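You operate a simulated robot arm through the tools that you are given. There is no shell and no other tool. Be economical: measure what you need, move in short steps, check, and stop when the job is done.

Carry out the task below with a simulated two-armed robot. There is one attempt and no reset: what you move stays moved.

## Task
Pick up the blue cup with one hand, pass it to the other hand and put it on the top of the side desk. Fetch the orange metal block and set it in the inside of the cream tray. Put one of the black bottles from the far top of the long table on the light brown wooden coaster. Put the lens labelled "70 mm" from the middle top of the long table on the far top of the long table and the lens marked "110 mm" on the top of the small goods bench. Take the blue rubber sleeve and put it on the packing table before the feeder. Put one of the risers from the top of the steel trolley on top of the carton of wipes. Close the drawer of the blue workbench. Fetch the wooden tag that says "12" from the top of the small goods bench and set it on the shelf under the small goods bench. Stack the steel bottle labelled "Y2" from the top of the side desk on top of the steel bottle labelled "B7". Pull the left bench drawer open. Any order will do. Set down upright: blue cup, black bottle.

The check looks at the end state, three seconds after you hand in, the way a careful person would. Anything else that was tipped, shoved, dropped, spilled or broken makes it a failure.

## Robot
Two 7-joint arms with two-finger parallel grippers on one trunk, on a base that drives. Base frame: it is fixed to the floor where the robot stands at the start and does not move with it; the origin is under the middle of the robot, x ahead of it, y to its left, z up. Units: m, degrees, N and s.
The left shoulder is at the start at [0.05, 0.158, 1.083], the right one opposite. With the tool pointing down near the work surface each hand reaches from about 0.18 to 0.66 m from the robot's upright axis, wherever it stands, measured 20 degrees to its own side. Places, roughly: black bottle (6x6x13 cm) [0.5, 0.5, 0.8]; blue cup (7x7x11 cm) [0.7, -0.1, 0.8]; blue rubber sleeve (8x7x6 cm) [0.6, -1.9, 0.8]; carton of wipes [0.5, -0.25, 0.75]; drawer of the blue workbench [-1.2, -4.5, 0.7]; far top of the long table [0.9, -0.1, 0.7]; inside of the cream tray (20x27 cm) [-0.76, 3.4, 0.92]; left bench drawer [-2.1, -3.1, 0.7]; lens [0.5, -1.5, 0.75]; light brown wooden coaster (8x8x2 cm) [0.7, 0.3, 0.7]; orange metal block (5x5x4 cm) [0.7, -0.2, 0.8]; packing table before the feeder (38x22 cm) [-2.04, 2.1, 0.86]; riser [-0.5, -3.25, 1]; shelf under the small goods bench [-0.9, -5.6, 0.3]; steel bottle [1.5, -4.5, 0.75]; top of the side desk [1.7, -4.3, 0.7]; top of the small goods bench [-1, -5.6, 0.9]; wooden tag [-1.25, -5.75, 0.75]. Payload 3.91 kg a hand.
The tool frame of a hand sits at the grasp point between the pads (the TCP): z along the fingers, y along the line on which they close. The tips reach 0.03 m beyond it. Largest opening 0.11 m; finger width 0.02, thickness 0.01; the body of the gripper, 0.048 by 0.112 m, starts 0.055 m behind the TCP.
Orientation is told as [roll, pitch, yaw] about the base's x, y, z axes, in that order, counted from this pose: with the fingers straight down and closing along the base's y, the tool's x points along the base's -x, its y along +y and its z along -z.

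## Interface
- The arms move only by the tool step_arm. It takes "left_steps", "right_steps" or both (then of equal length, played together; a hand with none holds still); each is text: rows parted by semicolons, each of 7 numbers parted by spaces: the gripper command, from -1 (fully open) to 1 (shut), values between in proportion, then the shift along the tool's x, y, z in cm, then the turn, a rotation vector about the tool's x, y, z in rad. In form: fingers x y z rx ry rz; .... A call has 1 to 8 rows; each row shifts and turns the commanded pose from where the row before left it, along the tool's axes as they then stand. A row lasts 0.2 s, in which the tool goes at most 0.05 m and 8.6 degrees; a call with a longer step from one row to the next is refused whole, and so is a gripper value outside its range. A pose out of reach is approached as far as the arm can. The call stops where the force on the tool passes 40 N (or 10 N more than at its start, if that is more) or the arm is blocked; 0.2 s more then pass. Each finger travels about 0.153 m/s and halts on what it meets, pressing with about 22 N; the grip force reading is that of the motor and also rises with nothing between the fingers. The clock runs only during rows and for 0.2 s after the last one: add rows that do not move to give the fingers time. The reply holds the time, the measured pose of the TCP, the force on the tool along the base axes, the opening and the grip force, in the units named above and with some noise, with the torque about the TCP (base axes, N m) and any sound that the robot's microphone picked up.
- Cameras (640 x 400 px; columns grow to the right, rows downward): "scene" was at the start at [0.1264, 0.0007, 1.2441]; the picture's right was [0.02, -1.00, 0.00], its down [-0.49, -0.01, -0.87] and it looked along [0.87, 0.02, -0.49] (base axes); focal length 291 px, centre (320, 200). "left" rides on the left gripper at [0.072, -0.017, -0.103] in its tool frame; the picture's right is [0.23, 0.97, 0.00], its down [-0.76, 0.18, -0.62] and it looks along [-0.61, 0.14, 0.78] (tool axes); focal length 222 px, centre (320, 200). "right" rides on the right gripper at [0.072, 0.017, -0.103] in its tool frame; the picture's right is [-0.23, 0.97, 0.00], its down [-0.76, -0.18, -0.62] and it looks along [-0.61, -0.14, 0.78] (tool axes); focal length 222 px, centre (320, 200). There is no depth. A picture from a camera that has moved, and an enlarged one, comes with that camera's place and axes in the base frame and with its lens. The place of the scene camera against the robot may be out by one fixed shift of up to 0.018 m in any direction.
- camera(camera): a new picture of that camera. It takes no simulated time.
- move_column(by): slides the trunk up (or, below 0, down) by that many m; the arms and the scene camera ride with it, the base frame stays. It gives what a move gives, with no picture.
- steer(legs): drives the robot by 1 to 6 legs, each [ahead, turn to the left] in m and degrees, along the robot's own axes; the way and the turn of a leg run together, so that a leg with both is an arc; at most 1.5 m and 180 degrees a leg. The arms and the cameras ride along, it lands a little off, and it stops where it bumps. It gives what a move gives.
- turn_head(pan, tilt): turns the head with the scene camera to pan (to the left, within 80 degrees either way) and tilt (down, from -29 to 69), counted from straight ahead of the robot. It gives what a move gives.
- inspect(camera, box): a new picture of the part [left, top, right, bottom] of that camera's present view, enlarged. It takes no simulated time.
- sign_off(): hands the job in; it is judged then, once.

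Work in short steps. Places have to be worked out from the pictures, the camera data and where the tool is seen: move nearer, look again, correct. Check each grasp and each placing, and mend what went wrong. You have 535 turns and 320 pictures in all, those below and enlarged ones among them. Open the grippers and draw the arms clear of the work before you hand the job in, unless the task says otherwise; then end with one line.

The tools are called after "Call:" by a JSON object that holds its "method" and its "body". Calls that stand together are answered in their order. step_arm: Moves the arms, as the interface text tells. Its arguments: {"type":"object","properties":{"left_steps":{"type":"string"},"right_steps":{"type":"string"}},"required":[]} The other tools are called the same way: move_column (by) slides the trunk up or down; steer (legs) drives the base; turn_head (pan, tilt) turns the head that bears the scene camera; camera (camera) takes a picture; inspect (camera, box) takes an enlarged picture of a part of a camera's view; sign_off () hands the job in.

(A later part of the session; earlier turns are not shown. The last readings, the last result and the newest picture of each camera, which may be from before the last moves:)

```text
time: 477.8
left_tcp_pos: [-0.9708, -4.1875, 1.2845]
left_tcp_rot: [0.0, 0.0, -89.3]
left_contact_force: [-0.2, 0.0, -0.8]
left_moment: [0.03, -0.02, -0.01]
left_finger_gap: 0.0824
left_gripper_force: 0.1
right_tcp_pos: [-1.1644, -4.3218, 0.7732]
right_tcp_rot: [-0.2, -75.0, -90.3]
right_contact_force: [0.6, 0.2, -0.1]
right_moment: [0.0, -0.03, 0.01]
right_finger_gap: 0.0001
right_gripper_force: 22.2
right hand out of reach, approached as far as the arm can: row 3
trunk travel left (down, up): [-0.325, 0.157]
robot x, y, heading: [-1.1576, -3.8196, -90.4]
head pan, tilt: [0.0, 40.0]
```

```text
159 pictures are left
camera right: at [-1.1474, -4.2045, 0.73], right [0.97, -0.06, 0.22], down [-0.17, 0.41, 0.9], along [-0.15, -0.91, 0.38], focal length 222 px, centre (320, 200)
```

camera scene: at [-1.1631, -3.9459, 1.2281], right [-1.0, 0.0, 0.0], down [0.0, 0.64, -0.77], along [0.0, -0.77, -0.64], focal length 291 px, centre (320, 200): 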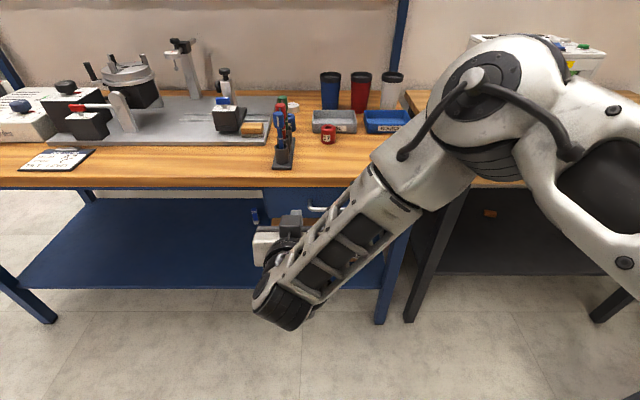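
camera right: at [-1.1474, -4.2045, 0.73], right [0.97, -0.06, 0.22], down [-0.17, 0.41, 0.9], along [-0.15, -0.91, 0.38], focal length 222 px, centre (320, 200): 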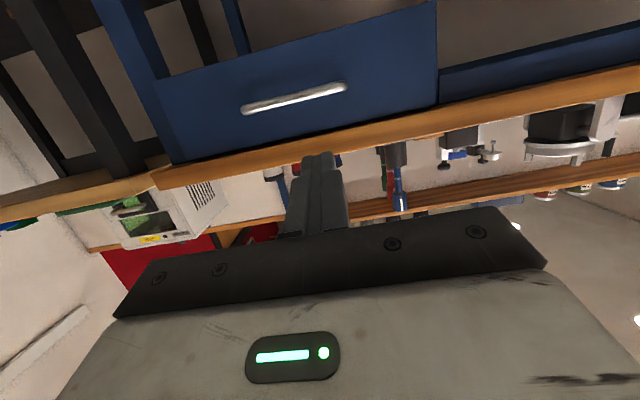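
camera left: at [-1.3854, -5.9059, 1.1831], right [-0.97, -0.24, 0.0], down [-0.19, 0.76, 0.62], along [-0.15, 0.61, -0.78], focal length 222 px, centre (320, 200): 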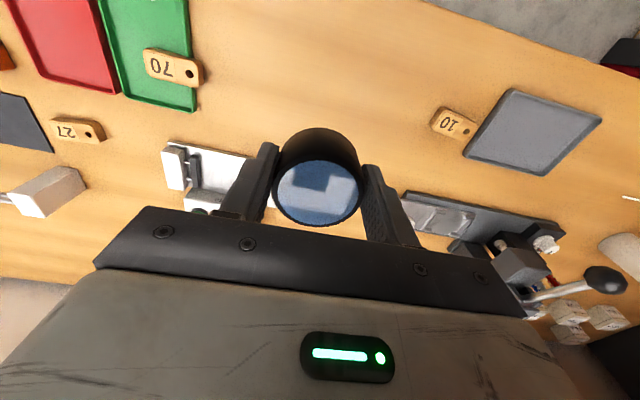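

At this tilt the arm bottoms out 2.5 cm too high, so I lower the trunk 3 cm and then push by advancing.

Call:
{"method": "move_column", "body": {"by": -0.03}}

Call:
{"method": "step_arm", "body": {"right_steps": "1 -1 0 3.86 0 0 0; 1 -1 0 3.86 0 0 0; 1 -1 0 3.86 0 0 0; 1 -0.5 0 1.93 0 0 0; 1 0 0 0 0 0 0"}}

Call:
{"method": "camera", "body": {"camera": "right"}}

```text
time: 478.5
left_tcp_pos: [-0.9712, -4.1865, 1.2548]
left_tcp_rot: [0.0, -0.1, -89.3]
left_contact_force: [-0.2, -0.3, 0.3]
left_moment: [-0.02, -0.04, 0.01]
left_finger_gap: 0.0825
left_gripper_force: 0.1
right_tcp_pos: [-1.1641, -4.3223, 0.7439]
right_tcp_rot: [-0.2, -75.0, -90.2]
right_contact_force: [0.0, 0.3, -0.3]
right_moment: [-0.01, 0.0, -0.04]
right_finger_gap: 0.0
right_gripper_force: 22.2
trunk travel left (down, up): [-0.295, 0.187]
robot x, y, heading: [-1.161, -3.8192, -90.0]
head pan, tilt: [0.0, 40.0]
```

```text
time: 479.7
left_tcp_pos: [-0.9714, -4.1874, 1.2549]
left_tcp_rot: [-0.1, -0.1, -89.2]
left_contact_force: [1.0, -0.1, 0.1]
left_moment: [-0.01, 0.0, 0.01]
left_finger_gap: 0.0826
left_gripper_force: 0.0
right_tcp_pos: [-1.1628, -4.463, 0.7434]
right_tcp_rot: [-0.4, -74.9, -90.0]
right_contact_force: [0.2, 0.3, -0.5]
right_moment: [0.03, 0.0, -0.01]
right_finger_gap: 0.0
right_gripper_force: 22.3
right hand out of reach, approached as far as the arm can: row 2
trunk travel left (down, up): [-0.295, 0.187]
robot x, y, heading: [-1.1611, -3.8165, -90.4]
head pan, tilt: [0.0, 40.0]
```

```text
158 pictures are left
camera right: at [-1.1467, -4.3452, 0.7001], right [0.97, -0.07, 0.22], down [-0.17, 0.4, 0.9], along [-0.15, -0.91, 0.38], focal length 222 px, centre (320, 200)
```

right: 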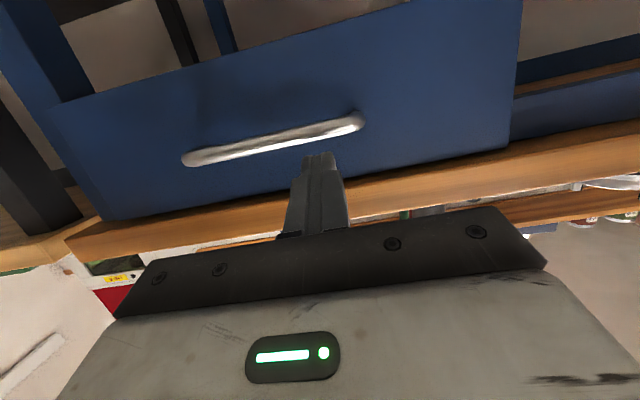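

Tip is just above the handle. I push on in 1 cm steps until it stops.

Call:
{"method": "step_arm", "body": {"right_steps": "1 -0.52 0 1.93 0 0 0; 1 -0.52 0 1.93 0 0 0; 1 -0.26 0 0.97 0 0 0; 1 -0.26 0 0.97 0 0 0; 1 -0.26 0 0.97 0 0 0; 1 -0.26 0 0.97 0 0 0; 1 0 0 0 0 0 0"}}

Call:
{"method": "camera", "body": {"camera": "right"}}

Call:
{"method": "inspect", "body": {"camera": "scene", "box": [230, 160, 450, 280]}}

```text
time: 480.5
left_tcp_pos: [-0.9714, -4.1837, 1.2556]
left_tcp_rot: [0.0, -0.2, -89.2]
left_contact_force: [-0.2, 0.0, 1.0]
left_moment: [0.01, -0.01, 0.0]
left_finger_gap: 0.0824
left_gripper_force: 0.1
right_tcp_pos: [-1.1609, -4.5043, 0.739]
right_tcp_rot: [-0.2, -74.6, -90.2]
right_contact_force: [-4.1, 22.0, 8.7]
right_moment: [-0.33, -0.01, -0.14]
right_finger_gap: 0.0
right_gripper_force: 21.8
trunk travel left (down, up): [-0.295, 0.187]
robot x, y, heading: [-1.1613, -3.8199, -90.2]
head pan, tilt: [0.0, 40.0]
stopped in row 4 (right hand): the force on the tool passed its limit at 52 N (the readings are from after the stop); the commanded pose is now the measured one
```

```text
157 pictures are left
camera right: at [-1.1447, -4.3859, 0.697], right [0.97, -0.07, 0.22], down [-0.18, 0.4, 0.9], along [-0.15, -0.91, 0.38], focal length 222 px, centre (320, 200)
```

right: 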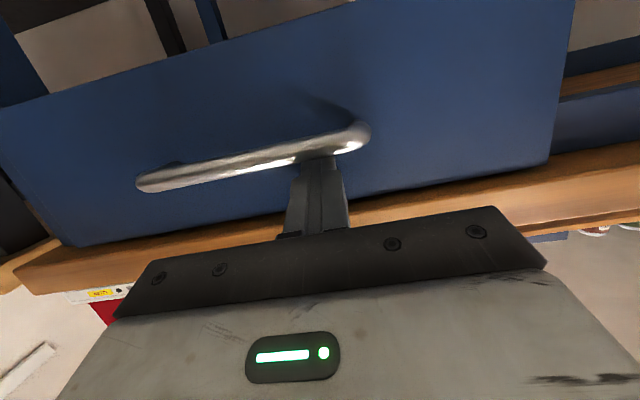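

```text
2.91 times, centred on (340, 220) of scene
camera zoom: at [-1.1636, -3.9422, 1.1987], right [-1.0, 0.0, 0.0], down [0.0, 0.64, -0.77], along [0.0, -0.77, -0.64], focal length 845 px, centre (262, 142)
```

zoom: 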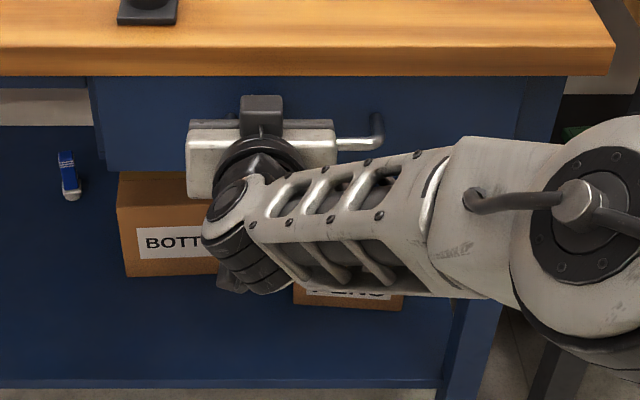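

52 N of resistance at face y ≈ -4.53: likely the closed stop. I push once more to see if it yields.

Call:
{"method": "step_arm", "body": {"right_steps": "1 -0.1 0 0.4 0 0 0; 1 -0.1 0 0.4 0 0 0; 1 0 0 0 0 0 0"}}

```text
time: 480.9
left_tcp_pos: [-0.9724, -4.185, 1.256]
left_tcp_rot: [-0.2, -0.3, -89.3]
left_contact_force: [-0.1, -0.4, -0.3]
left_moment: [-0.01, 0.01, -0.01]
left_finger_gap: 0.0827
left_gripper_force: 0.0
right_tcp_pos: [-1.1597, -4.504, 0.7364]
right_tcp_rot: [0.0, -74.5, -90.3]
right_contact_force: [-2.7, 20.8, 8.2]
right_moment: [-0.29, -0.02, -0.09]
right_finger_gap: 0.0
right_gripper_force: 22.0
trunk travel left (down, up): [-0.295, 0.187]
robot x, y, heading: [-1.1586, -3.8163, -90.4]
head pan, tilt: [0.0, 40.0]
stopped in row 1 (right hand): the force on the tool passed its limit at 44 N (the readings are from after the stop); the commanded pose is now the measured one
```

It doesn't yield. I back the hand off and inspect the drawer.

Call:
{"method": "step_arm", "body": {"right_steps": "1 1 0 -3.86 0 0 0; 1 1 0 -3.86 0 0 0; 1 1 0 -3.86 0 0 0; 1 1 0 -3.86 0 0 0; 1 -3.9 0 -1 0 0 0; 1 -3.9 0 -1 0 0 0; 1 -3.9 0 -1 0 0 0; 1 -3.9 0 -1 0 0 0"}}

Call:
{"method": "step_arm", "body": {"right_steps": "1 -3.9 0 -1 0 0 0; 1 -3.9 0 -1 0 0 0; 1 -3.9 -1 -1 0 0 0; 1 0 -4 0 0 0 0; 1 0 -4 0 0 0 0"}}

Call:
{"method": "camera", "body": {"camera": "scene"}}

```text
time: 482.7
left_tcp_pos: [-0.9714, -4.1865, 1.2548]
left_tcp_rot: [-0.2, -0.1, -89.2]
left_contact_force: [0.3, 0.5, -0.7]
left_moment: [-0.03, -0.05, 0.01]
left_finger_gap: 0.0825
left_gripper_force: 0.1
right_tcp_pos: [-1.1619, -4.3499, 0.8971]
right_tcp_rot: [-0.4, -74.3, -89.8]
right_contact_force: [-0.3, -0.4, -0.3]
right_moment: [0.02, 0.0, 0.01]
right_finger_gap: 0.0001
right_gripper_force: 21.6
trunk travel left (down, up): [-0.295, 0.187]
robot x, y, heading: [-1.1555, -3.8215, -90.2]
head pan, tilt: [0.0, 40.0]
```

```text
time: 483.9
left_tcp_pos: [-0.9723, -4.1856, 1.2557]
left_tcp_rot: [0.0, -0.2, -89.3]
left_contact_force: [0.5, 1.2, -0.2]
left_moment: [-0.02, 0.04, -0.02]
left_finger_gap: 0.0825
left_gripper_force: 0.2
right_tcp_pos: [-1.2541, -4.3573, 1.0203]
right_tcp_rot: [-0.2, -74.4, -90.1]
right_contact_force: [-0.5, -0.4, -0.3]
right_moment: [0.0, 0.03, 0.01]
right_finger_gap: 0.0
right_gripper_force: 22.4
trunk travel left (down, up): [-0.295, 0.187]
robot x, y, heading: [-1.1568, -3.8164, -90.4]
head pan, tilt: [0.0, 40.0]
```

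```text
155 pictures are left
camera scene: at [-1.164, -3.9448, 1.1981], right [-1.0, 0.0, 0.0], down [0.0, 0.64, -0.77], along [0.0, -0.77, -0.64], focal length 291 px, centre (320, 200)
```

scene: 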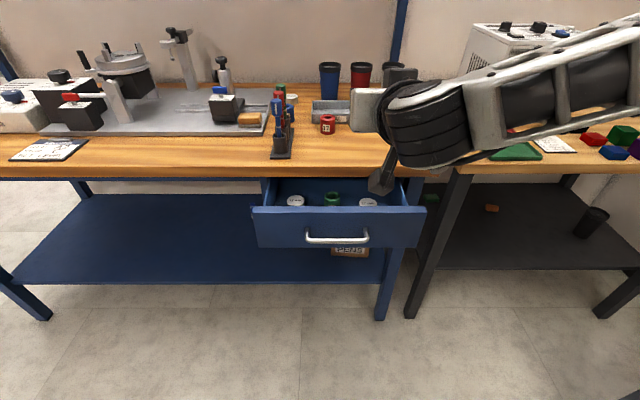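

The retreat hooked the handle and pulled the drawer open again. I will push on the bare right part of the face (x ≈ -1.33), away from the handle, at mid height with a 60° tilt.

Call:
{"method": "step_arm", "body": {"right_steps": "1 1 -1 -4 0 0 0; 1 1 -1 -4 0 0 0; 1 1 -1 -4 0 0 0; 1 0 0 0 0 0.131 0; 1 0 0 0 0 0.121 0; 1 0 0 0 0 0 0"}}

Call:
{"method": "step_arm", "body": {"right_steps": "1 3.6 -0.6 2.08 0 0 0; 1 3.6 -0.6 2.08 0 0 0; 1 3.6 -0.6 2.08 0 0 0; 1 3.6 -0.6 2.08 0 0 0; 1 3.6 -0.6 2.08 0 0 0; 1 3.6 -0.6 2.08 0 0 0; 1 3.6 -0.6 2.08 0 0 0; 1 0 0 0 0 0 0"}}

Call:
{"method": "camera", "body": {"camera": "right"}}

Call:
{"method": "camera", "body": {"camera": "scene"}}

```text
time: 485.3
left_tcp_pos: [-0.9724, -4.1864, 1.2547]
left_tcp_rot: [-0.1, -0.1, -89.2]
left_contact_force: [1.2, -0.3, -0.7]
left_moment: [0.01, -0.01, 0.0]
left_finger_gap: 0.0825
left_gripper_force: 0.1
right_tcp_pos: [-1.2764, -4.2414, 1.0242]
right_tcp_rot: [0.0, -59.8, -90.2]
right_contact_force: [0.2, 0.9, 0.3]
right_moment: [-0.01, 0.03, -0.04]
right_finger_gap: 0.0001
right_gripper_force: 21.6
right hand out of reach, approached as far as the arm can: row 3
trunk travel left (down, up): [-0.295, 0.187]
robot x, y, heading: [-1.1577, -3.8194, -90.3]
head pan, tilt: [0.0, 40.0]
```

```text
time: 487.1
left_tcp_pos: [-0.9719, -4.1876, 1.256]
left_tcp_rot: [-0.2, -0.1, -89.4]
left_contact_force: [-0.8, -0.3, -0.4]
left_moment: [-0.02, 0.0, 0.0]
left_finger_gap: 0.0825
left_gripper_force: 0.0
right_tcp_pos: [-1.2628, -4.2443, 0.7725]
right_tcp_rot: [-0.4, -59.7, -90.3]
right_contact_force: [-0.4, -0.4, 0.3]
right_moment: [0.0, 0.01, 0.04]
right_finger_gap: 0.0
right_gripper_force: 22.5
right hand out of reach, approached as far as the arm can: row 5, 6, 7
trunk travel left (down, up): [-0.295, 0.187]
robot x, y, heading: [-1.1598, -3.8161, -90.0]
head pan, tilt: [0.0, 40.0]
```

```text
154 pictures are left
camera right: at [-1.2449, -4.1208, 0.762], right [0.97, -0.13, 0.19], down [-0.17, 0.16, 0.97], along [-0.15, -0.98, 0.13], focal length 222 px, centre (320, 200)
```

right: 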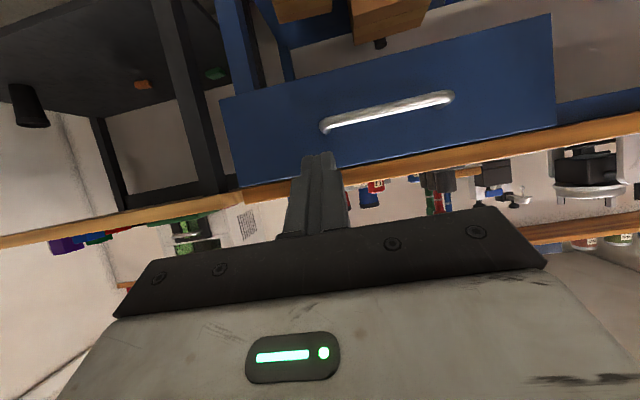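

```text
153 pictures are left
camera scene: at [-1.1635, -3.9447, 1.1981], right [-1.0, 0.0, 0.0], down [0.0, 0.64, -0.77], along [0.0, -0.77, -0.64], focal length 291 px, centre (320, 200)
```

scene: 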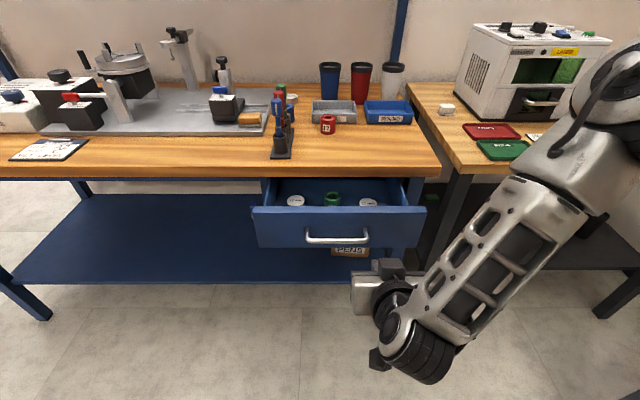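

I need the hand lower and further right: I back the base up 0.1 m, lower the trunk 6 cm, then place the fist.

Call:
{"method": "steer", "body": {"legs": [[-0.1, 0]]}}

Call:
{"method": "move_column", "body": {"by": -0.06}}

Call:
{"method": "step_arm", "body": {"right_steps": "1 -1 -2 1.73 0 0 0; 1 -1 -2 1.73 0 0 0; 1 -1 -2 1.73 0 0 0; 1 -1 -1 1.73 0 0 0; 1 0 0 0 0 0 0"}}

Call:
{"method": "camera", "body": {"camera": "right"}}

```text
time: 488.2
left_tcp_pos: [-0.9705, -4.0887, 1.2566]
left_tcp_rot: [-0.1, -0.2, -89.3]
left_contact_force: [-0.6, -0.2, -0.1]
left_moment: [-0.02, 0.02, 0.01]
left_finger_gap: 0.0824
left_gripper_force: 0.0
right_tcp_pos: [-1.2616, -4.1475, 0.773]
right_tcp_rot: [-0.4, -59.7, -90.2]
right_contact_force: [-0.5, -0.1, 1.0]
right_moment: [-0.02, 0.0, -0.01]
right_finger_gap: 0.0
right_gripper_force: 21.7
trunk travel left (down, up): [-0.295, 0.187]
robot x, y, heading: [-1.1591, -3.7205, -90.3]
head pan, tilt: [0.0, 40.0]
```

```text
time: 489.2
left_tcp_pos: [-0.9713, -4.0887, 1.1949]
left_tcp_rot: [-0.1, -0.1, -89.3]
left_contact_force: [-0.4, -1.0, 0.2]
left_moment: [-0.01, -0.02, -0.01]
left_finger_gap: 0.0825
left_gripper_force: 0.0
right_tcp_pos: [-1.2623, -4.1485, 0.7125]
right_tcp_rot: [-0.5, -59.7, -90.2]
right_contact_force: [-0.4, -0.8, 0.0]
right_moment: [0.0, -0.03, -0.02]
right_finger_gap: 0.0
right_gripper_force: 22.6
trunk travel left (down, up): [-0.235, 0.247]
robot x, y, heading: [-1.1565, -3.7213, -90.1]
head pan, tilt: [0.0, 40.0]
```

```text
time: 490.4
left_tcp_pos: [-0.9712, -4.0887, 1.1944]
left_tcp_rot: [-0.1, -0.1, -89.3]
left_contact_force: [0.2, -0.1, -1.2]
left_moment: [0.01, -0.01, 0.01]
left_finger_gap: 0.0826
left_gripper_force: 0.0
right_tcp_pos: [-1.2944, -4.2358, 0.7385]
right_tcp_rot: [-0.8, -59.4, -90.3]
right_contact_force: [0.4, 0.4, 0.2]
right_moment: [-0.02, -0.03, 0.01]
right_finger_gap: 0.0
right_gripper_force: 21.5
right hand out of reach, approached as far as the arm can: row 1, 2, 3, 4
trunk travel left (down, up): [-0.235, 0.247]
robot x, y, heading: [-1.1594, -3.7192, -90.2]
head pan, tilt: [0.0, 40.0]
```

```text
152 pictures are left
camera right: at [-1.2754, -4.1104, 0.7288], right [0.97, -0.13, 0.19], down [-0.17, 0.15, 0.97], along [-0.16, -0.98, 0.13], focal length 222 px, centre (320, 200)
```

right: 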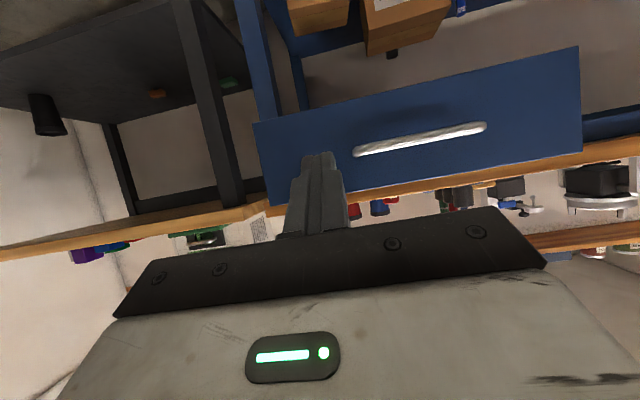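

The finger is barely beside the handle's end, so I turn the base 3.5° right to shift the fist to x ≈ -1.33, and will push by driving.

Call:
{"method": "steer", "body": {"legs": [[0, -3.5]]}}

Call:
{"method": "camera", "body": {"camera": "right"}}

```text
time: 491.3
left_tcp_pos: [-0.9952, -4.1008, 1.1941]
left_tcp_rot: [0.1, -0.1, -93.0]
left_contact_force: [-0.4, 0.0, 0.5]
left_moment: [-0.01, -0.03, 0.0]
left_finger_gap: 0.0825
left_gripper_force: 0.0
right_tcp_pos: [-1.3261, -4.2254, 0.7379]
right_tcp_rot: [-0.6, -59.4, -93.8]
right_contact_force: [-0.5, 0.4, -0.9]
right_moment: [0.04, -0.02, 0.02]
right_finger_gap: 0.0
right_gripper_force: 22.6
trunk travel left (down, up): [-0.235, 0.247]
robot x, y, heading: [-1.1561, -3.7224, -93.9]
head pan, tilt: [0.0, 40.0]
```

```text
151 pictures are left
camera right: at [-1.2994, -4.1019, 0.7284], right [0.96, -0.19, 0.19], down [-0.16, 0.16, 0.97], along [-0.22, -0.97, 0.13], focal length 222 px, centre (320, 200)
```

right: 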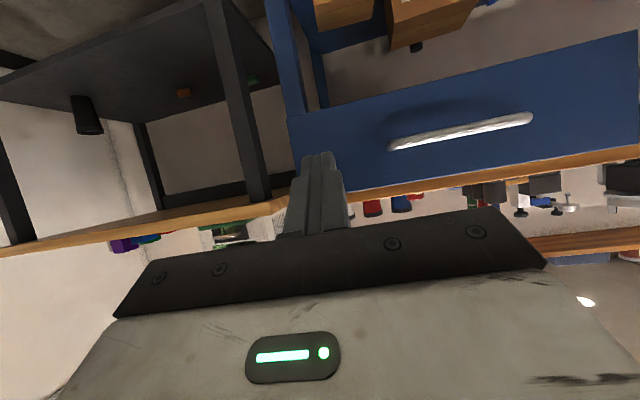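

Positioned on the bare part of the face. I drive ahead 0.22 m to push.

Call:
{"method": "steer", "body": {"legs": [[0.22, 0]]}}

Call:
{"method": "camera", "body": {"camera": "right"}}

Call:
{"method": "camera", "body": {"camera": "scene"}}

```text
time: 492.9
left_tcp_pos: [-1.0076, -4.3153, 1.1936]
left_tcp_rot: [-0.2, -0.1, -92.8]
left_contact_force: [0.7, 0.0, 0.3]
left_moment: [0.05, -0.01, 0.03]
left_finger_gap: 0.0824
left_gripper_force: 0.0
right_tcp_pos: [-1.3391, -4.4418, 0.7383]
right_tcp_rot: [-0.8, -59.3, -93.6]
right_contact_force: [0.7, -0.2, -0.4]
right_moment: [0.03, 0.02, 0.02]
right_finger_gap: 0.0001
right_gripper_force: 22.3
trunk travel left (down, up): [-0.235, 0.247]
robot x, y, heading: [-1.1718, -3.9328, -93.9]
head pan, tilt: [0.0, 40.0]
```

```text
150 pictures are left
camera right: at [-1.3134, -4.318, 0.7283], right [0.96, -0.19, 0.19], down [-0.16, 0.16, 0.97], along [-0.22, -0.97, 0.13], focal length 222 px, centre (320, 200)
```

right: 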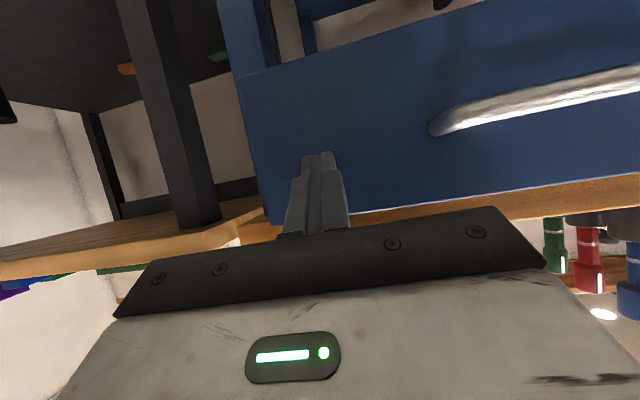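

```text
149 pictures are left
camera scene: at [-1.1852, -4.0629, 1.138], right [-1.0, 0.07, 0.0], down [0.04, 0.64, -0.77], along [-0.05, -0.76, -0.64], focal length 291 px, centre (320, 200)
```

scene: 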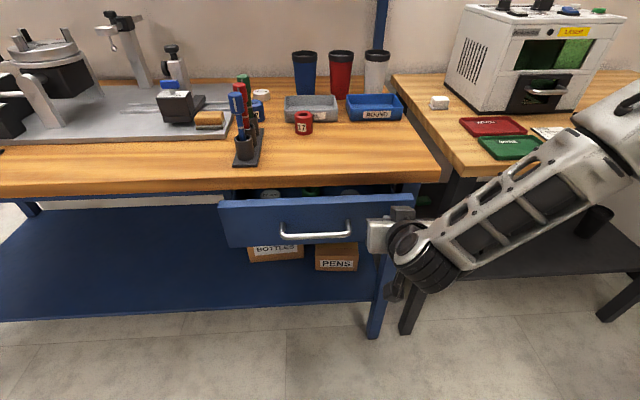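

Pushing works, but my forearm would meet the neighbouring bench edge next. I back the base 0.15 m and finish the push with the arm stretched further out.

Call:
{"method": "steer", "body": {"legs": [[-0.16, 0]]}}

Call:
{"method": "step_arm", "body": {"right_steps": "1 -1.5 0.3 2.6 0 0 0; 1 -1.5 0.3 2.6 0 0 0; 1 -1.5 0.3 2.6 0 0 0; 1 -1.5 0.3 2.6 0 0 0; 1 -1.5 0.3 2.6 0 0 0; 1 0 0 0 0 0 0"}}

Call:
{"method": "camera", "body": {"camera": "right"}}

Call:
{"method": "camera", "body": {"camera": "scene"}}

```text
time: 494.4
left_tcp_pos: [-0.9958, -4.1544, 1.1949]
left_tcp_rot: [-0.1, 0.0, -92.4]
left_contact_force: [0.4, 0.4, -0.2]
left_moment: [-0.05, 0.0, 0.02]
left_finger_gap: 0.0827
left_gripper_force: 0.2
right_tcp_pos: [-1.326, -4.2825, 0.7373]
right_tcp_rot: [-0.8, -59.4, -93.4]
right_contact_force: [-0.3, 0.1, 0.1]
right_moment: [0.03, 0.02, 0.02]
right_finger_gap: 0.0
right_gripper_force: 21.6
trunk travel left (down, up): [-0.235, 0.247]
robot x, y, heading: [-1.1608, -3.7799, -93.6]
head pan, tilt: [0.0, 40.0]
```

```text
time: 495.8
left_tcp_pos: [-0.9961, -4.1552, 1.1956]
left_tcp_rot: [-0.1, -0.1, -92.4]
left_contact_force: [0.7, -0.1, 0.1]
left_moment: [0.0, 0.03, 0.05]
left_finger_gap: 0.0825
left_gripper_force: 0.2
right_tcp_pos: [-1.3241, -4.4372, 0.7369]
right_tcp_rot: [-0.7, -59.5, -93.4]
right_contact_force: [-0.1, 0.0, 0.2]
right_moment: [0.0, -0.01, 0.0]
right_finger_gap: 0.0
right_gripper_force: 22.0
trunk travel left (down, up): [-0.235, 0.247]
robot x, y, heading: [-1.1631, -3.7776, -93.4]
head pan, tilt: [0.0, 40.0]
```

```text
148 pictures are left
camera right: at [-1.2988, -4.3134, 0.7275], right [0.96, -0.18, 0.19], down [-0.16, 0.16, 0.97], along [-0.21, -0.97, 0.13], focal length 222 px, centre (320, 200)
```

right: 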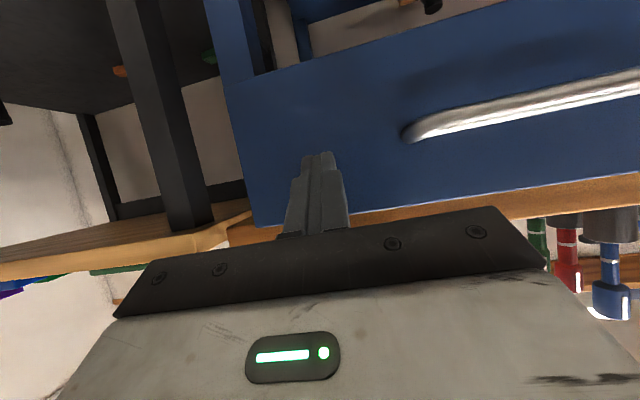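

```text
147 pictures are left
camera scene: at [-1.1744, -3.9034, 1.1381], right [-1.0, 0.06, 0.0], down [0.04, 0.64, -0.77], along [-0.05, -0.76, -0.64], focal length 291 px, centre (320, 200)
```

scene: 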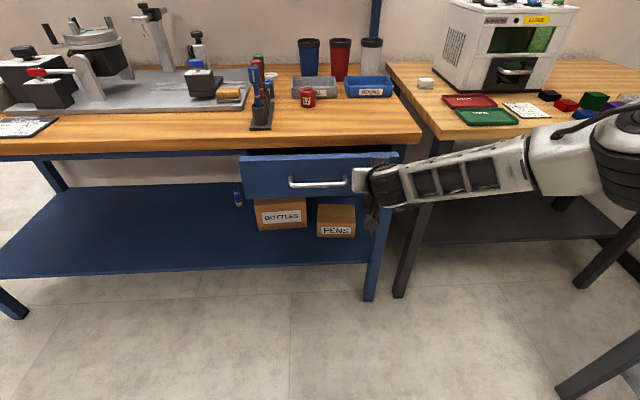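

Good posture now: the forearm stays in front of the benches. I push on in 2 cm steps.

Call:
{"method": "step_arm", "body": {"right_steps": "1 -1 0.2 1.73 0 0 0; 1 -1 0.2 1.73 0 0 0; 1 -1 0.2 1.73 0 0 0; 1 -0.5 0 0.87 0 0 0; 1 -0.5 0 0.87 0 0 0; 1 0 0 0 0 0 0"}}

Call:
{"method": "camera", "body": {"camera": "scene"}}

```text
time: 496.9
left_tcp_pos: [-0.9968, -4.1509, 1.1967]
left_tcp_rot: [-0.1, -0.3, -92.5]
left_contact_force: [0.1, -0.5, 1.0]
left_moment: [0.01, 0.04, 0.0]
left_finger_gap: 0.0826
left_gripper_force: 0.1
right_tcp_pos: [-1.3202, -4.5047, 0.7381]
right_tcp_rot: [-0.7, -59.1, -93.6]
right_contact_force: [-1.7, 33.4, 15.5]
right_moment: [-0.27, 0.08, -0.03]
right_finger_gap: 0.0
right_gripper_force: 21.8
trunk travel left (down, up): [-0.235, 0.247]
robot x, y, heading: [-1.1622, -3.7762, -93.5]
head pan, tilt: [0.0, 40.0]
stopped in row 5 (right hand): the force on the tool passed its limit at 58 N (the readings are from after the stop); the commanded pose is now the measured one
```

```text
146 pictures are left
camera scene: at [-1.1745, -3.8985, 1.139], right [-1.0, 0.06, 0.0], down [0.04, 0.64, -0.77], along [-0.05, -0.77, -0.64], focal length 291 px, centre (320, 200)
```

scene: 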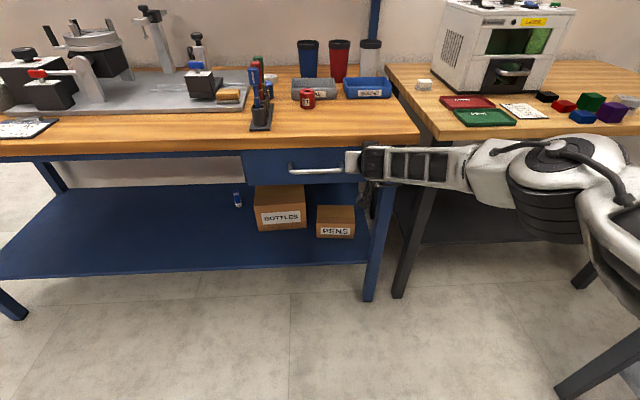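

The stop is at the same depth as before (tip y ≈ -4.53), so the drawer is fully in. I withdraw the hand straight back and check.

Call:
{"method": "step_arm", "body": {"right_steps": "1 0.5 0 -0.87 0 0 0; 1 1 0 -1.73 0 0 0; 1 1.5 0 -2.6 0 0 0; 1 2 0 -3.46 0 0 0; 1 2 0 -3.46 0 0 0; 1 0 0 0 0 0 0"}}

Call:
{"method": "camera", "body": {"camera": "right"}}

Call:
{"method": "camera", "body": {"camera": "scene"}}

```text
time: 498.3
left_tcp_pos: [-0.9973, -4.1553, 1.1949]
left_tcp_rot: [0.0, -0.1, -92.5]
left_contact_force: [0.1, 0.1, 0.1]
left_moment: [0.02, 0.0, -0.01]
left_finger_gap: 0.0825
left_gripper_force: 0.1
right_tcp_pos: [-1.3124, -4.3669, 0.7342]
right_tcp_rot: [-0.7, -58.9, -93.5]
right_contact_force: [-0.1, -0.1, -0.1]
right_moment: [0.04, -0.01, -0.02]
right_finger_gap: 0.0
right_gripper_force: 22.2
trunk travel left (down, up): [-0.235, 0.247]
robot x, y, heading: [-1.1637, -3.7776, -93.3]
head pan, tilt: [0.0, 40.0]
```

```text
145 pictures are left
camera right: at [-1.2858, -4.2431, 0.7257], right [0.96, -0.19, 0.19], down [-0.16, 0.15, 0.98], along [-0.21, -0.97, 0.12], focal length 222 px, centre (320, 200)
```

right: 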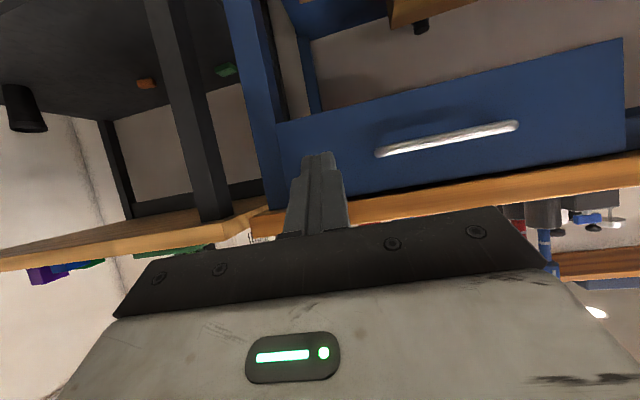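

```text
144 pictures are left
camera scene: at [-1.1746, -3.9027, 1.1381], right [-1.0, 0.06, 0.0], down [0.04, 0.64, -0.77], along [-0.05, -0.76, -0.64], focal length 291 px, centre (320, 200)
```

scene: 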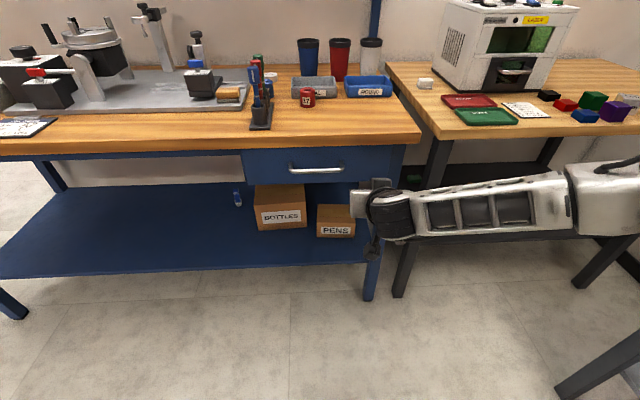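

The drawer is closed flush. Next is the left drawer of the west bench: I back out, tuck the right arm, and turn to face west.

Call:
{"method": "steer", "body": {"legs": [[-0.45, 0]]}}

Call:
{"method": "step_arm", "body": {"right_steps": "1 -3.46 0 -2 0 0 0; 1 -3.46 0 -2 0 0 0; 1 -3.46 0 -2 0 0 0; 1 -3.46 0 -2 0 0 0; 1 0 1 -4 0 0 0; 1 0 1 -4 0 0 0"}}

Call:
{"method": "steer", "body": {"legs": [[0, -86]]}}

Call:
{"method": "turn_head", "body": {"pan": 0, "tilt": 30}}

Call:
{"method": "camera", "body": {"camera": "scene"}}

```text
time: 501.1
left_tcp_pos: [-0.97, -3.6995, 1.1959]
left_tcp_rot: [-0.1, -0.1, -92.6]
left_contact_force: [-0.3, 0.1, -0.3]
left_moment: [-0.03, 0.01, 0.01]
left_finger_gap: 0.0823
left_gripper_force: 0.2
right_tcp_pos: [-1.2845, -3.9105, 0.7352]
right_tcp_rot: [-0.8, -58.9, -93.8]
right_contact_force: [0.7, 0.2, 1.4]
right_moment: [-0.05, 0.02, -0.02]
right_finger_gap: 0.0
right_gripper_force: 22.0
trunk travel left (down, up): [-0.235, 0.247]
robot x, y, heading: [-1.1313, -3.3204, -93.7]
head pan, tilt: [0.0, 40.0]
```

```text
time: 502.5
left_tcp_pos: [-0.9682, -3.7, 1.1943]
left_tcp_rot: [-0.2, -0.1, -92.8]
left_contact_force: [0.7, -0.1, 0.0]
left_moment: [-0.02, 0.02, 0.0]
left_finger_gap: 0.0825
left_gripper_force: 0.1
right_tcp_pos: [-1.2604, -3.8495, 0.9367]
right_tcp_rot: [-0.9, -58.9, -93.7]
right_contact_force: [-0.3, 0.5, 0.6]
right_moment: [0.0, 0.01, -0.04]
right_finger_gap: 0.0
right_gripper_force: 21.5
trunk travel left (down, up): [-0.235, 0.247]
robot x, y, heading: [-1.1336, -3.3207, -93.7]
head pan, tilt: [0.0, 40.0]
```

```text
time: 506.5
left_tcp_pos: [-1.4964, -3.5184, 1.1948]
left_tcp_rot: [-0.2, -0.1, -177.6]
left_contact_force: [0.0, -0.2, -0.8]
left_moment: [-0.01, 0.0, 0.0]
left_finger_gap: 0.0827
left_gripper_force: 0.0
right_tcp_pos: [-1.6721, -3.2423, 0.9371]
right_tcp_rot: [-0.8, -59.0, -178.6]
right_contact_force: [0.0, 0.4, 0.3]
right_moment: [-0.01, 0.02, 0.01]
right_finger_gap: 0.0
right_gripper_force: 22.1
trunk travel left (down, up): [-0.235, 0.247]
robot x, y, heading: [-1.132, -3.3186, -178.4]
head pan, tilt: [0.0, 40.0]
```

```text
time: 507.2
left_tcp_pos: [-1.496, -3.5182, 1.1943]
left_tcp_rot: [-0.2, 0.0, -177.6]
left_contact_force: [-0.5, 0.2, -0.3]
left_moment: [0.0, -0.01, -0.02]
left_finger_gap: 0.0826
left_gripper_force: 0.1
right_tcp_pos: [-1.6728, -3.2427, 0.937]
right_tcp_rot: [-0.9, -58.8, -178.7]
right_contact_force: [0.9, -0.2, -0.6]
right_moment: [0.0, 0.0, -0.03]
right_finger_gap: 0.0
right_gripper_force: 21.6
trunk travel left (down, up): [-0.235, 0.247]
robot x, y, heading: [-1.1336, -3.3188, -178.8]
head pan, tilt: [0.0, 30.0]
```

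```text
143 pictures are left
camera scene: at [-1.2685, -3.3255, 1.1534], right [-0.02, 1.0, 0.0], down [0.5, 0.01, -0.87], along [-0.87, -0.02, -0.5], focal length 291 px, centre (320, 200)
```

scene: 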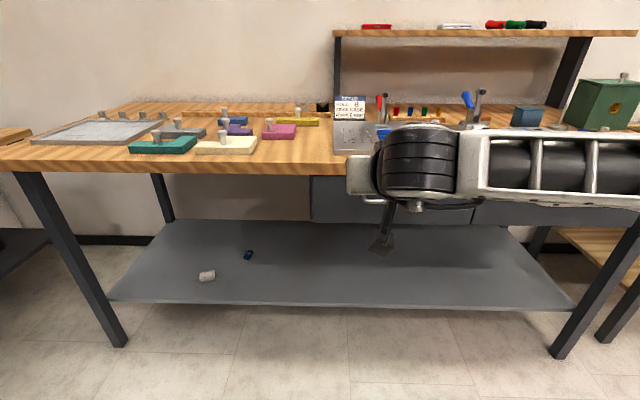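

Call:
{"method": "camera", "body": {"camera": "right"}}

Call:
{"method": "camera", "body": {"camera": "left"}}

```text
142 pictures are left
camera right: at [-1.5471, -3.2587, 0.928], right [-0.11, -0.98, 0.19], down [0.14, 0.17, 0.98], along [-0.98, 0.13, 0.12], focal length 222 px, centre (320, 200)
```

right: 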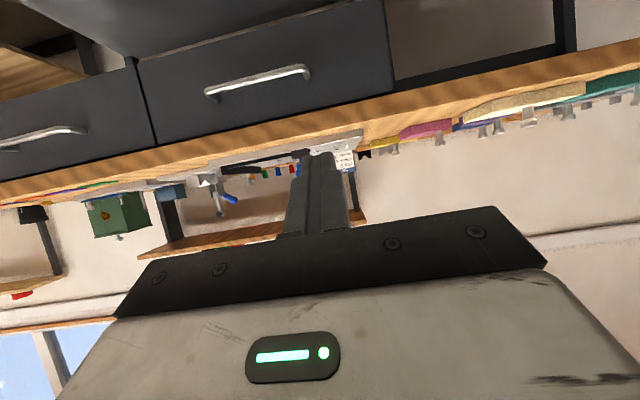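

```text
141 pictures are left
camera left: at [-1.4248, -3.4985, 1.2993], right [0.27, -0.96, 0.0], down [-0.75, -0.21, 0.62], along [-0.6, -0.17, -0.78], focal length 222 px, centre (320, 200)
```

left: 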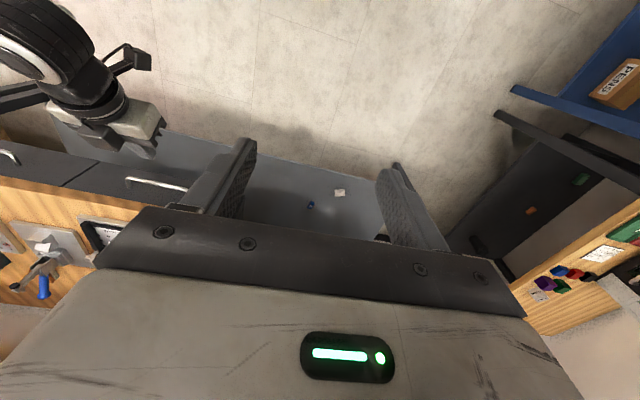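

From the two hand views, the left drawer's handle bar is centred at (-1.908, -3.146, 0.768). I level the right hand to horizontal, then roll it 90° so the fingers close vertically.

Call:
{"method": "step_arm", "body": {"right_steps": "1 0 0 0 0 -0.131 0; 1 0 0 0 0 -0.131 0; 1 0 0 0 0 -0.131 0; 1 0 0 0 0 -0.131 0; 1 0 0 0 0 0 0"}}

Call:
{"method": "step_arm", "body": {"right_steps": "0 0 0 0 0 0 0.143; -0.3 0 0 0 0 0 0.143; -0.3 0 0 0 0 0 0.143; -0.3 0 0 0 0 0 0.143; -0.3 0 0 0 0 0 0.143; -0.3 0 0 0 0 0 0.143; -0.3 0 0 0 0 0 0.143; -0.3 0 0 0 0 0 0.143"}}

Call:
{"method": "step_arm", "body": {"right_steps": "-0.3 0 0 0 0 0 0.143; -0.3 0 0 0 0 0 0.143; -0.3 0 0 0 0 0 0.141; -0.3 0 0 0 0 0 0"}}

Call:
{"method": "camera", "body": {"camera": "right"}}

Call:
{"method": "camera", "body": {"camera": "scene"}}

```text
time: 508.4
left_tcp_pos: [-1.4981, -3.5179, 1.1952]
left_tcp_rot: [-0.1, -0.1, -177.6]
left_contact_force: [-0.6, 0.0, -0.4]
left_moment: [0.05, 0.02, 0.01]
left_finger_gap: 0.0826
left_gripper_force: 0.1
right_tcp_pos: [-1.6722, -3.2446, 0.9379]
right_tcp_rot: [-23.3, -88.9, -156.1]
right_contact_force: [0.3, -0.6, -0.1]
right_moment: [0.0, -0.02, -0.01]
right_finger_gap: 0.0
right_gripper_force: 21.9
trunk travel left (down, up): [-0.235, 0.247]
robot x, y, heading: [-1.1331, -3.3213, -178.6]
head pan, tilt: [0.0, 30.0]
```

```text
time: 510.2
left_tcp_pos: [-1.4964, -3.5189, 1.1941]
left_tcp_rot: [-0.1, -0.2, -177.5]
left_contact_force: [0.4, 0.6, 0.8]
left_moment: [-0.03, -0.03, 0.0]
left_finger_gap: 0.0825
left_gripper_force: 0.0
right_tcp_pos: [-1.6726, -3.2419, 0.9363]
right_tcp_rot: [88.8, -24.7, 91.3]
right_contact_force: [0.1, 0.9, 0.2]
right_moment: [-0.01, -0.01, -0.04]
right_finger_gap: 0.0714
right_gripper_force: 0.0
trunk travel left (down, up): [-0.235, 0.247]
robot x, y, heading: [-1.1362, -3.3181, -178.7]
head pan, tilt: [0.0, 30.0]
```

```text
time: 511.2
left_tcp_pos: [-1.4971, -3.5187, 1.194]
left_tcp_rot: [-0.2, -0.3, -177.6]
left_contact_force: [0.3, 0.4, 0.2]
left_moment: [-0.04, 0.01, -0.01]
left_finger_gap: 0.0825
left_gripper_force: 0.0
right_tcp_pos: [-1.6725, -3.2416, 0.9362]
right_tcp_rot: [88.9, -0.3, 90.7]
right_contact_force: [-0.8, -0.1, -0.6]
right_moment: [0.0, 0.04, 0.0]
right_finger_gap: 0.0714
right_gripper_force: 0.1
trunk travel left (down, up): [-0.235, 0.247]
robot x, y, heading: [-1.1344, -3.3243, -178.4]
head pan, tilt: [0.0, 30.0]
```

```text
140 pictures are left
camera right: at [-1.5696, -3.3141, 0.9551], right [-0.02, 0.22, 0.97], down [0.62, 0.77, -0.16], along [-0.79, 0.6, -0.15], focal length 222 px, centre (320, 200)
```

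right: 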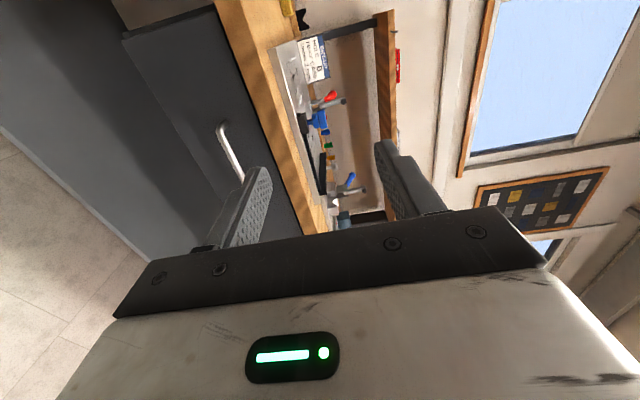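

```text
139 pictures are left
camera scene: at [-1.2685, -3.3255, 1.1535], right [-0.02, 1.0, 0.0], down [0.5, 0.01, -0.87], along [-0.87, -0.02, -0.5], focal length 291 px, centre (320, 200)
```

scene: 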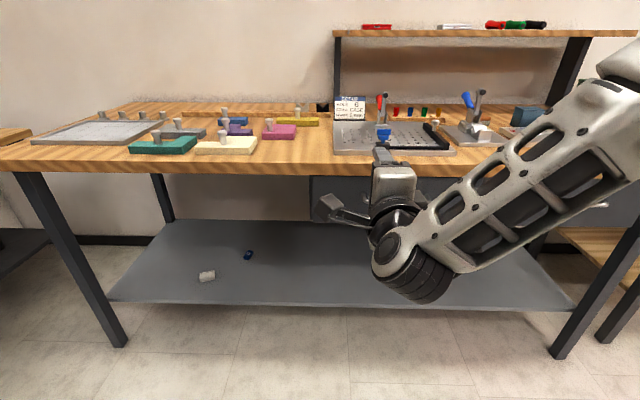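

Rolled fine. Now I lower and move toward the handle, stopping 10 cm in front of it.

Call:
{"method": "step_arm", "body": {"right_steps": "-0.3 -1.9 -3.36 2.4 0 0 0; -0.3 -1.9 -3.36 2.4 0 0 0; -0.3 -1.9 -3.36 2.4 0 0 0; -0.3 -1.9 -3.36 2.4 0 0 0; -0.3 -1.9 -3.36 2.4 0 0 0; -0.3 0 0 0 0 0 0"}}

Call:
{"method": "camera", "body": {"camera": "right"}}

Call:
{"method": "camera", "body": {"camera": "scene"}}

```text
time: 512.6
left_tcp_pos: [-1.4966, -3.5185, 1.1957]
left_tcp_rot: [-0.2, -0.1, -177.6]
left_contact_force: [0.6, -0.4, -0.1]
left_moment: [0.0, 0.0, -0.02]
left_finger_gap: 0.0824
left_gripper_force: 0.0
right_tcp_pos: [-1.7606, -3.2932, 0.8547]
right_tcp_rot: [88.1, -0.5, 89.7]
right_contact_force: [0.7, -0.2, -0.6]
right_moment: [-0.02, -0.01, 0.04]
right_finger_gap: 0.0714
right_gripper_force: 0.0
right hand out of reach, approached as far as the arm can: row 1, 2, 3, 4, 5
trunk travel left (down, up): [-0.235, 0.247]
robot x, y, heading: [-1.1323, -3.3191, -178.5]
head pan, tilt: [0.0, 30.0]
```

```text
138 pictures are left
camera right: at [-1.659, -3.3668, 0.8736], right [-0.03, 0.22, 0.98], down [0.63, 0.76, -0.15], along [-0.77, 0.61, -0.16], focal length 222 px, centre (320, 200)
```

right: 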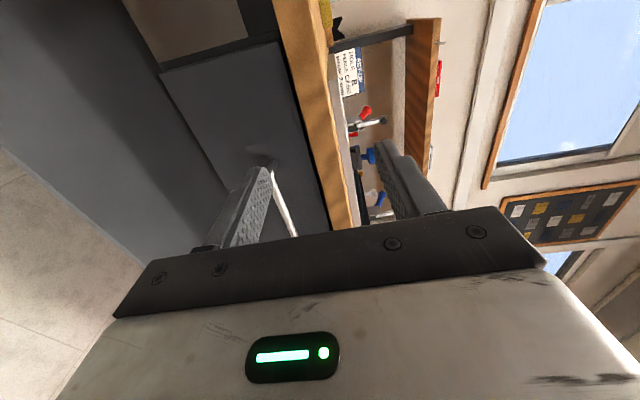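

```text
137 pictures are left
camera scene: at [-1.2685, -3.3256, 1.1535], right [-0.02, 1.0, 0.0], down [0.5, 0.01, -0.87], along [-0.87, -0.02, -0.5], focal length 291 px, centre (320, 200)
```

scene: 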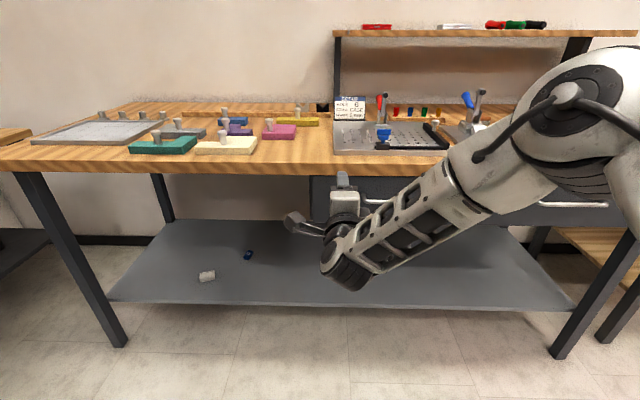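

The arm is limited this low; lowering the trunk 0.15 m puts the handle in its better range. Then I move up/right to the approach point.

Call:
{"method": "move_column", "body": {"by": -0.15}}

Call:
{"method": "step_arm", "body": {"right_steps": "-0.3 -3 1.2 0 0 0 0; -0.3 -3 1.3 0 0 0 0; -0.3 -3 1.3 0 0 0 0; -0.3 -3 1.3 0 0 0 0; -0.3 -2.7 1.2 1 0 0 0; -0.3 0 0 0 0 0 0"}}

Call:
{"method": "camera", "body": {"camera": "right"}}

```text
time: 514.4
left_tcp_pos: [-1.4969, -3.5186, 1.0432]
left_tcp_rot: [-0.1, -0.1, -177.6]
left_contact_force: [0.3, -0.1, -1.3]
left_moment: [0.04, 0.02, 0.01]
left_finger_gap: 0.0827
left_gripper_force: 0.0
right_tcp_pos: [-1.7609, -3.2925, 0.704]
right_tcp_rot: [88.1, -0.4, 89.8]
right_contact_force: [0.3, -0.5, 0.2]
right_moment: [-0.02, 0.01, 0.01]
right_finger_gap: 0.0716
right_gripper_force: 0.0
trunk travel left (down, up): [-0.085, 0.397]
robot x, y, heading: [-1.1353, -3.3206, -178.4]
head pan, tilt: [0.0, 30.0]
```

```text
time: 515.8
left_tcp_pos: [-1.4963, -3.5194, 1.0449]
left_tcp_rot: [0.0, -0.1, -177.6]
left_contact_force: [0.0, -0.1, -0.6]
left_moment: [0.0, 0.04, -0.02]
left_finger_gap: 0.0825
left_gripper_force: 0.0
right_tcp_pos: [-1.7589, -3.2142, 0.8141]
right_tcp_rot: [87.8, -0.4, 89.3]
right_contact_force: [0.2, -0.5, 0.2]
right_moment: [-0.03, 0.01, 0.0]
right_finger_gap: 0.0712
right_gripper_force: 0.1
right hand out of reach, approached as far as the arm can: row 1, 2, 3, 4, 5
trunk travel left (down, up): [-0.085, 0.397]
robot x, y, heading: [-1.1329, -3.3221, -178.4]
head pan, tilt: [0.0, 30.0]
```

```text
136 pictures are left
camera right: at [-1.6586, -3.2893, 0.8343], right [-0.03, 0.22, 0.97], down [0.64, 0.75, -0.15], along [-0.77, 0.62, -0.17], focal length 222 px, centre (320, 200)
```

right: 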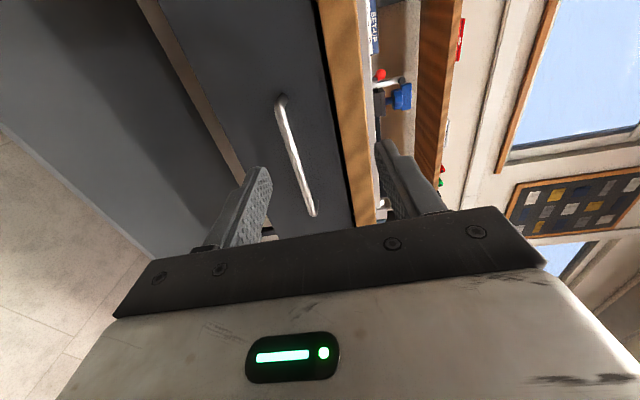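

The limit shifts with how far right I reach, so I want the handle straight ahead of me: I shift the base 0.17 m north.

Call:
{"method": "steer", "body": {"legs": [[-0.1, 0], [0, -90], [0.17, 0], [0, 88.5]]}}

Call:
{"method": "camera", "body": {"camera": "right"}}

```text
time: 525.6
left_tcp_pos: [-1.407, -3.3375, 1.0452]
left_tcp_rot: [-0.1, 0.0, -179.4]
left_contact_force: [0.0, 0.1, 0.1]
left_moment: [0.02, 0.03, 0.01]
left_finger_gap: 0.0823
left_gripper_force: 0.0
right_tcp_pos: [-1.6607, -3.0254, 0.8142]
right_tcp_rot: [87.9, -0.5, 87.5]
right_contact_force: [0.0, 0.7, 0.0]
right_moment: [-0.04, 0.04, -0.02]
right_finger_gap: 0.0714
right_gripper_force: 0.0
trunk travel left (down, up): [-0.085, 0.397]
robot x, y, heading: [-1.0388, -3.1497, 179.4]
head pan, tilt: [0.0, 30.0]
```

```text
135 pictures are left
camera right: at [-1.5615, -3.1032, 0.8341], right [-0.03, 0.22, 0.97], down [0.66, 0.73, -0.15], along [-0.75, 0.64, -0.17], focal length 222 px, centre (320, 200)
```

right: 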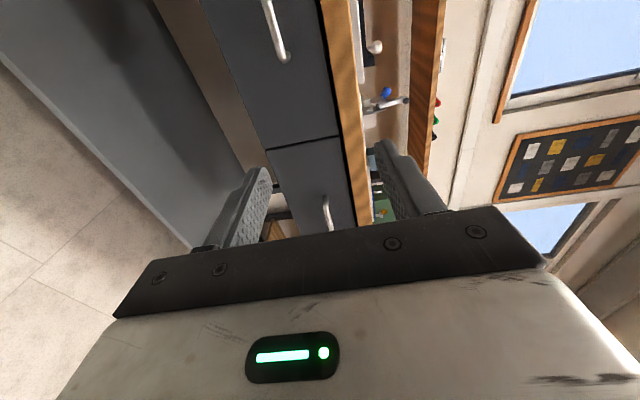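

The handle is now straight ahead. I bring the hand in line with it (left 12 cm, down 4.6 cm).

Call:
{"method": "step_arm", "body": {"right_steps": "-0.3 4 -1.5 0 0 0 0; -0.3 4 -1.5 0 0 0 0; -0.3 4 -1.6 0 0 0 0; -0.3 0 0 0 0 0 0"}}

Call:
{"method": "camera", "body": {"camera": "right"}}

Call:
{"method": "camera", "body": {"camera": "left"}}

```text
time: 526.6
left_tcp_pos: [-1.4065, -3.3366, 1.0451]
left_tcp_rot: [-0.1, -0.1, -179.4]
left_contact_force: [0.1, -0.3, -0.6]
left_moment: [0.0, 0.05, 0.03]
left_finger_gap: 0.0824
left_gripper_force: 0.1
right_tcp_pos: [-1.6612, -3.1487, 0.767]
right_tcp_rot: [87.7, -0.5, 87.6]
right_contact_force: [-0.7, 0.4, 0.0]
right_moment: [0.01, -0.02, -0.05]
right_finger_gap: 0.0715
right_gripper_force: 0.0
trunk travel left (down, up): [-0.085, 0.397]
robot x, y, heading: [-1.0352, -3.1489, 179.7]
head pan, tilt: [0.0, 30.0]
```

```text
134 pictures are left
camera right: at [-1.5625, -3.2265, 0.7875], right [-0.03, 0.22, 0.97], down [0.66, 0.73, -0.15], along [-0.75, 0.64, -0.17], focal length 222 px, centre (320, 200)
```

right: 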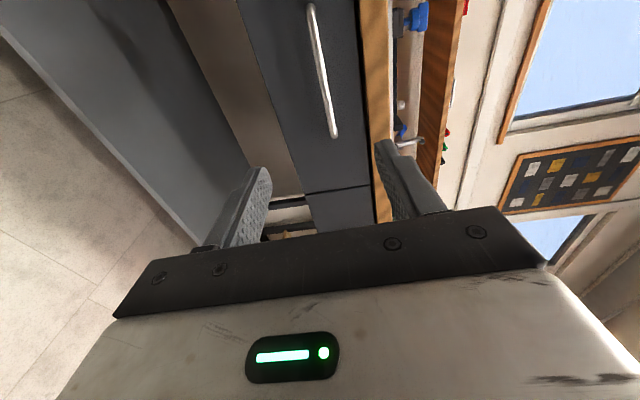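

```text
133 pictures are left
camera left: at [-1.3343, -3.3194, 1.1492], right [0.24, -0.97, 0.0], down [-0.76, -0.19, 0.62], along [-0.61, -0.15, -0.78], focal length 222 px, centre (320, 200)
```

left: 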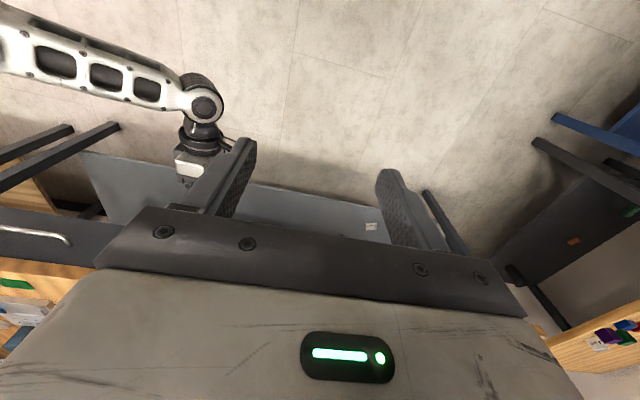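

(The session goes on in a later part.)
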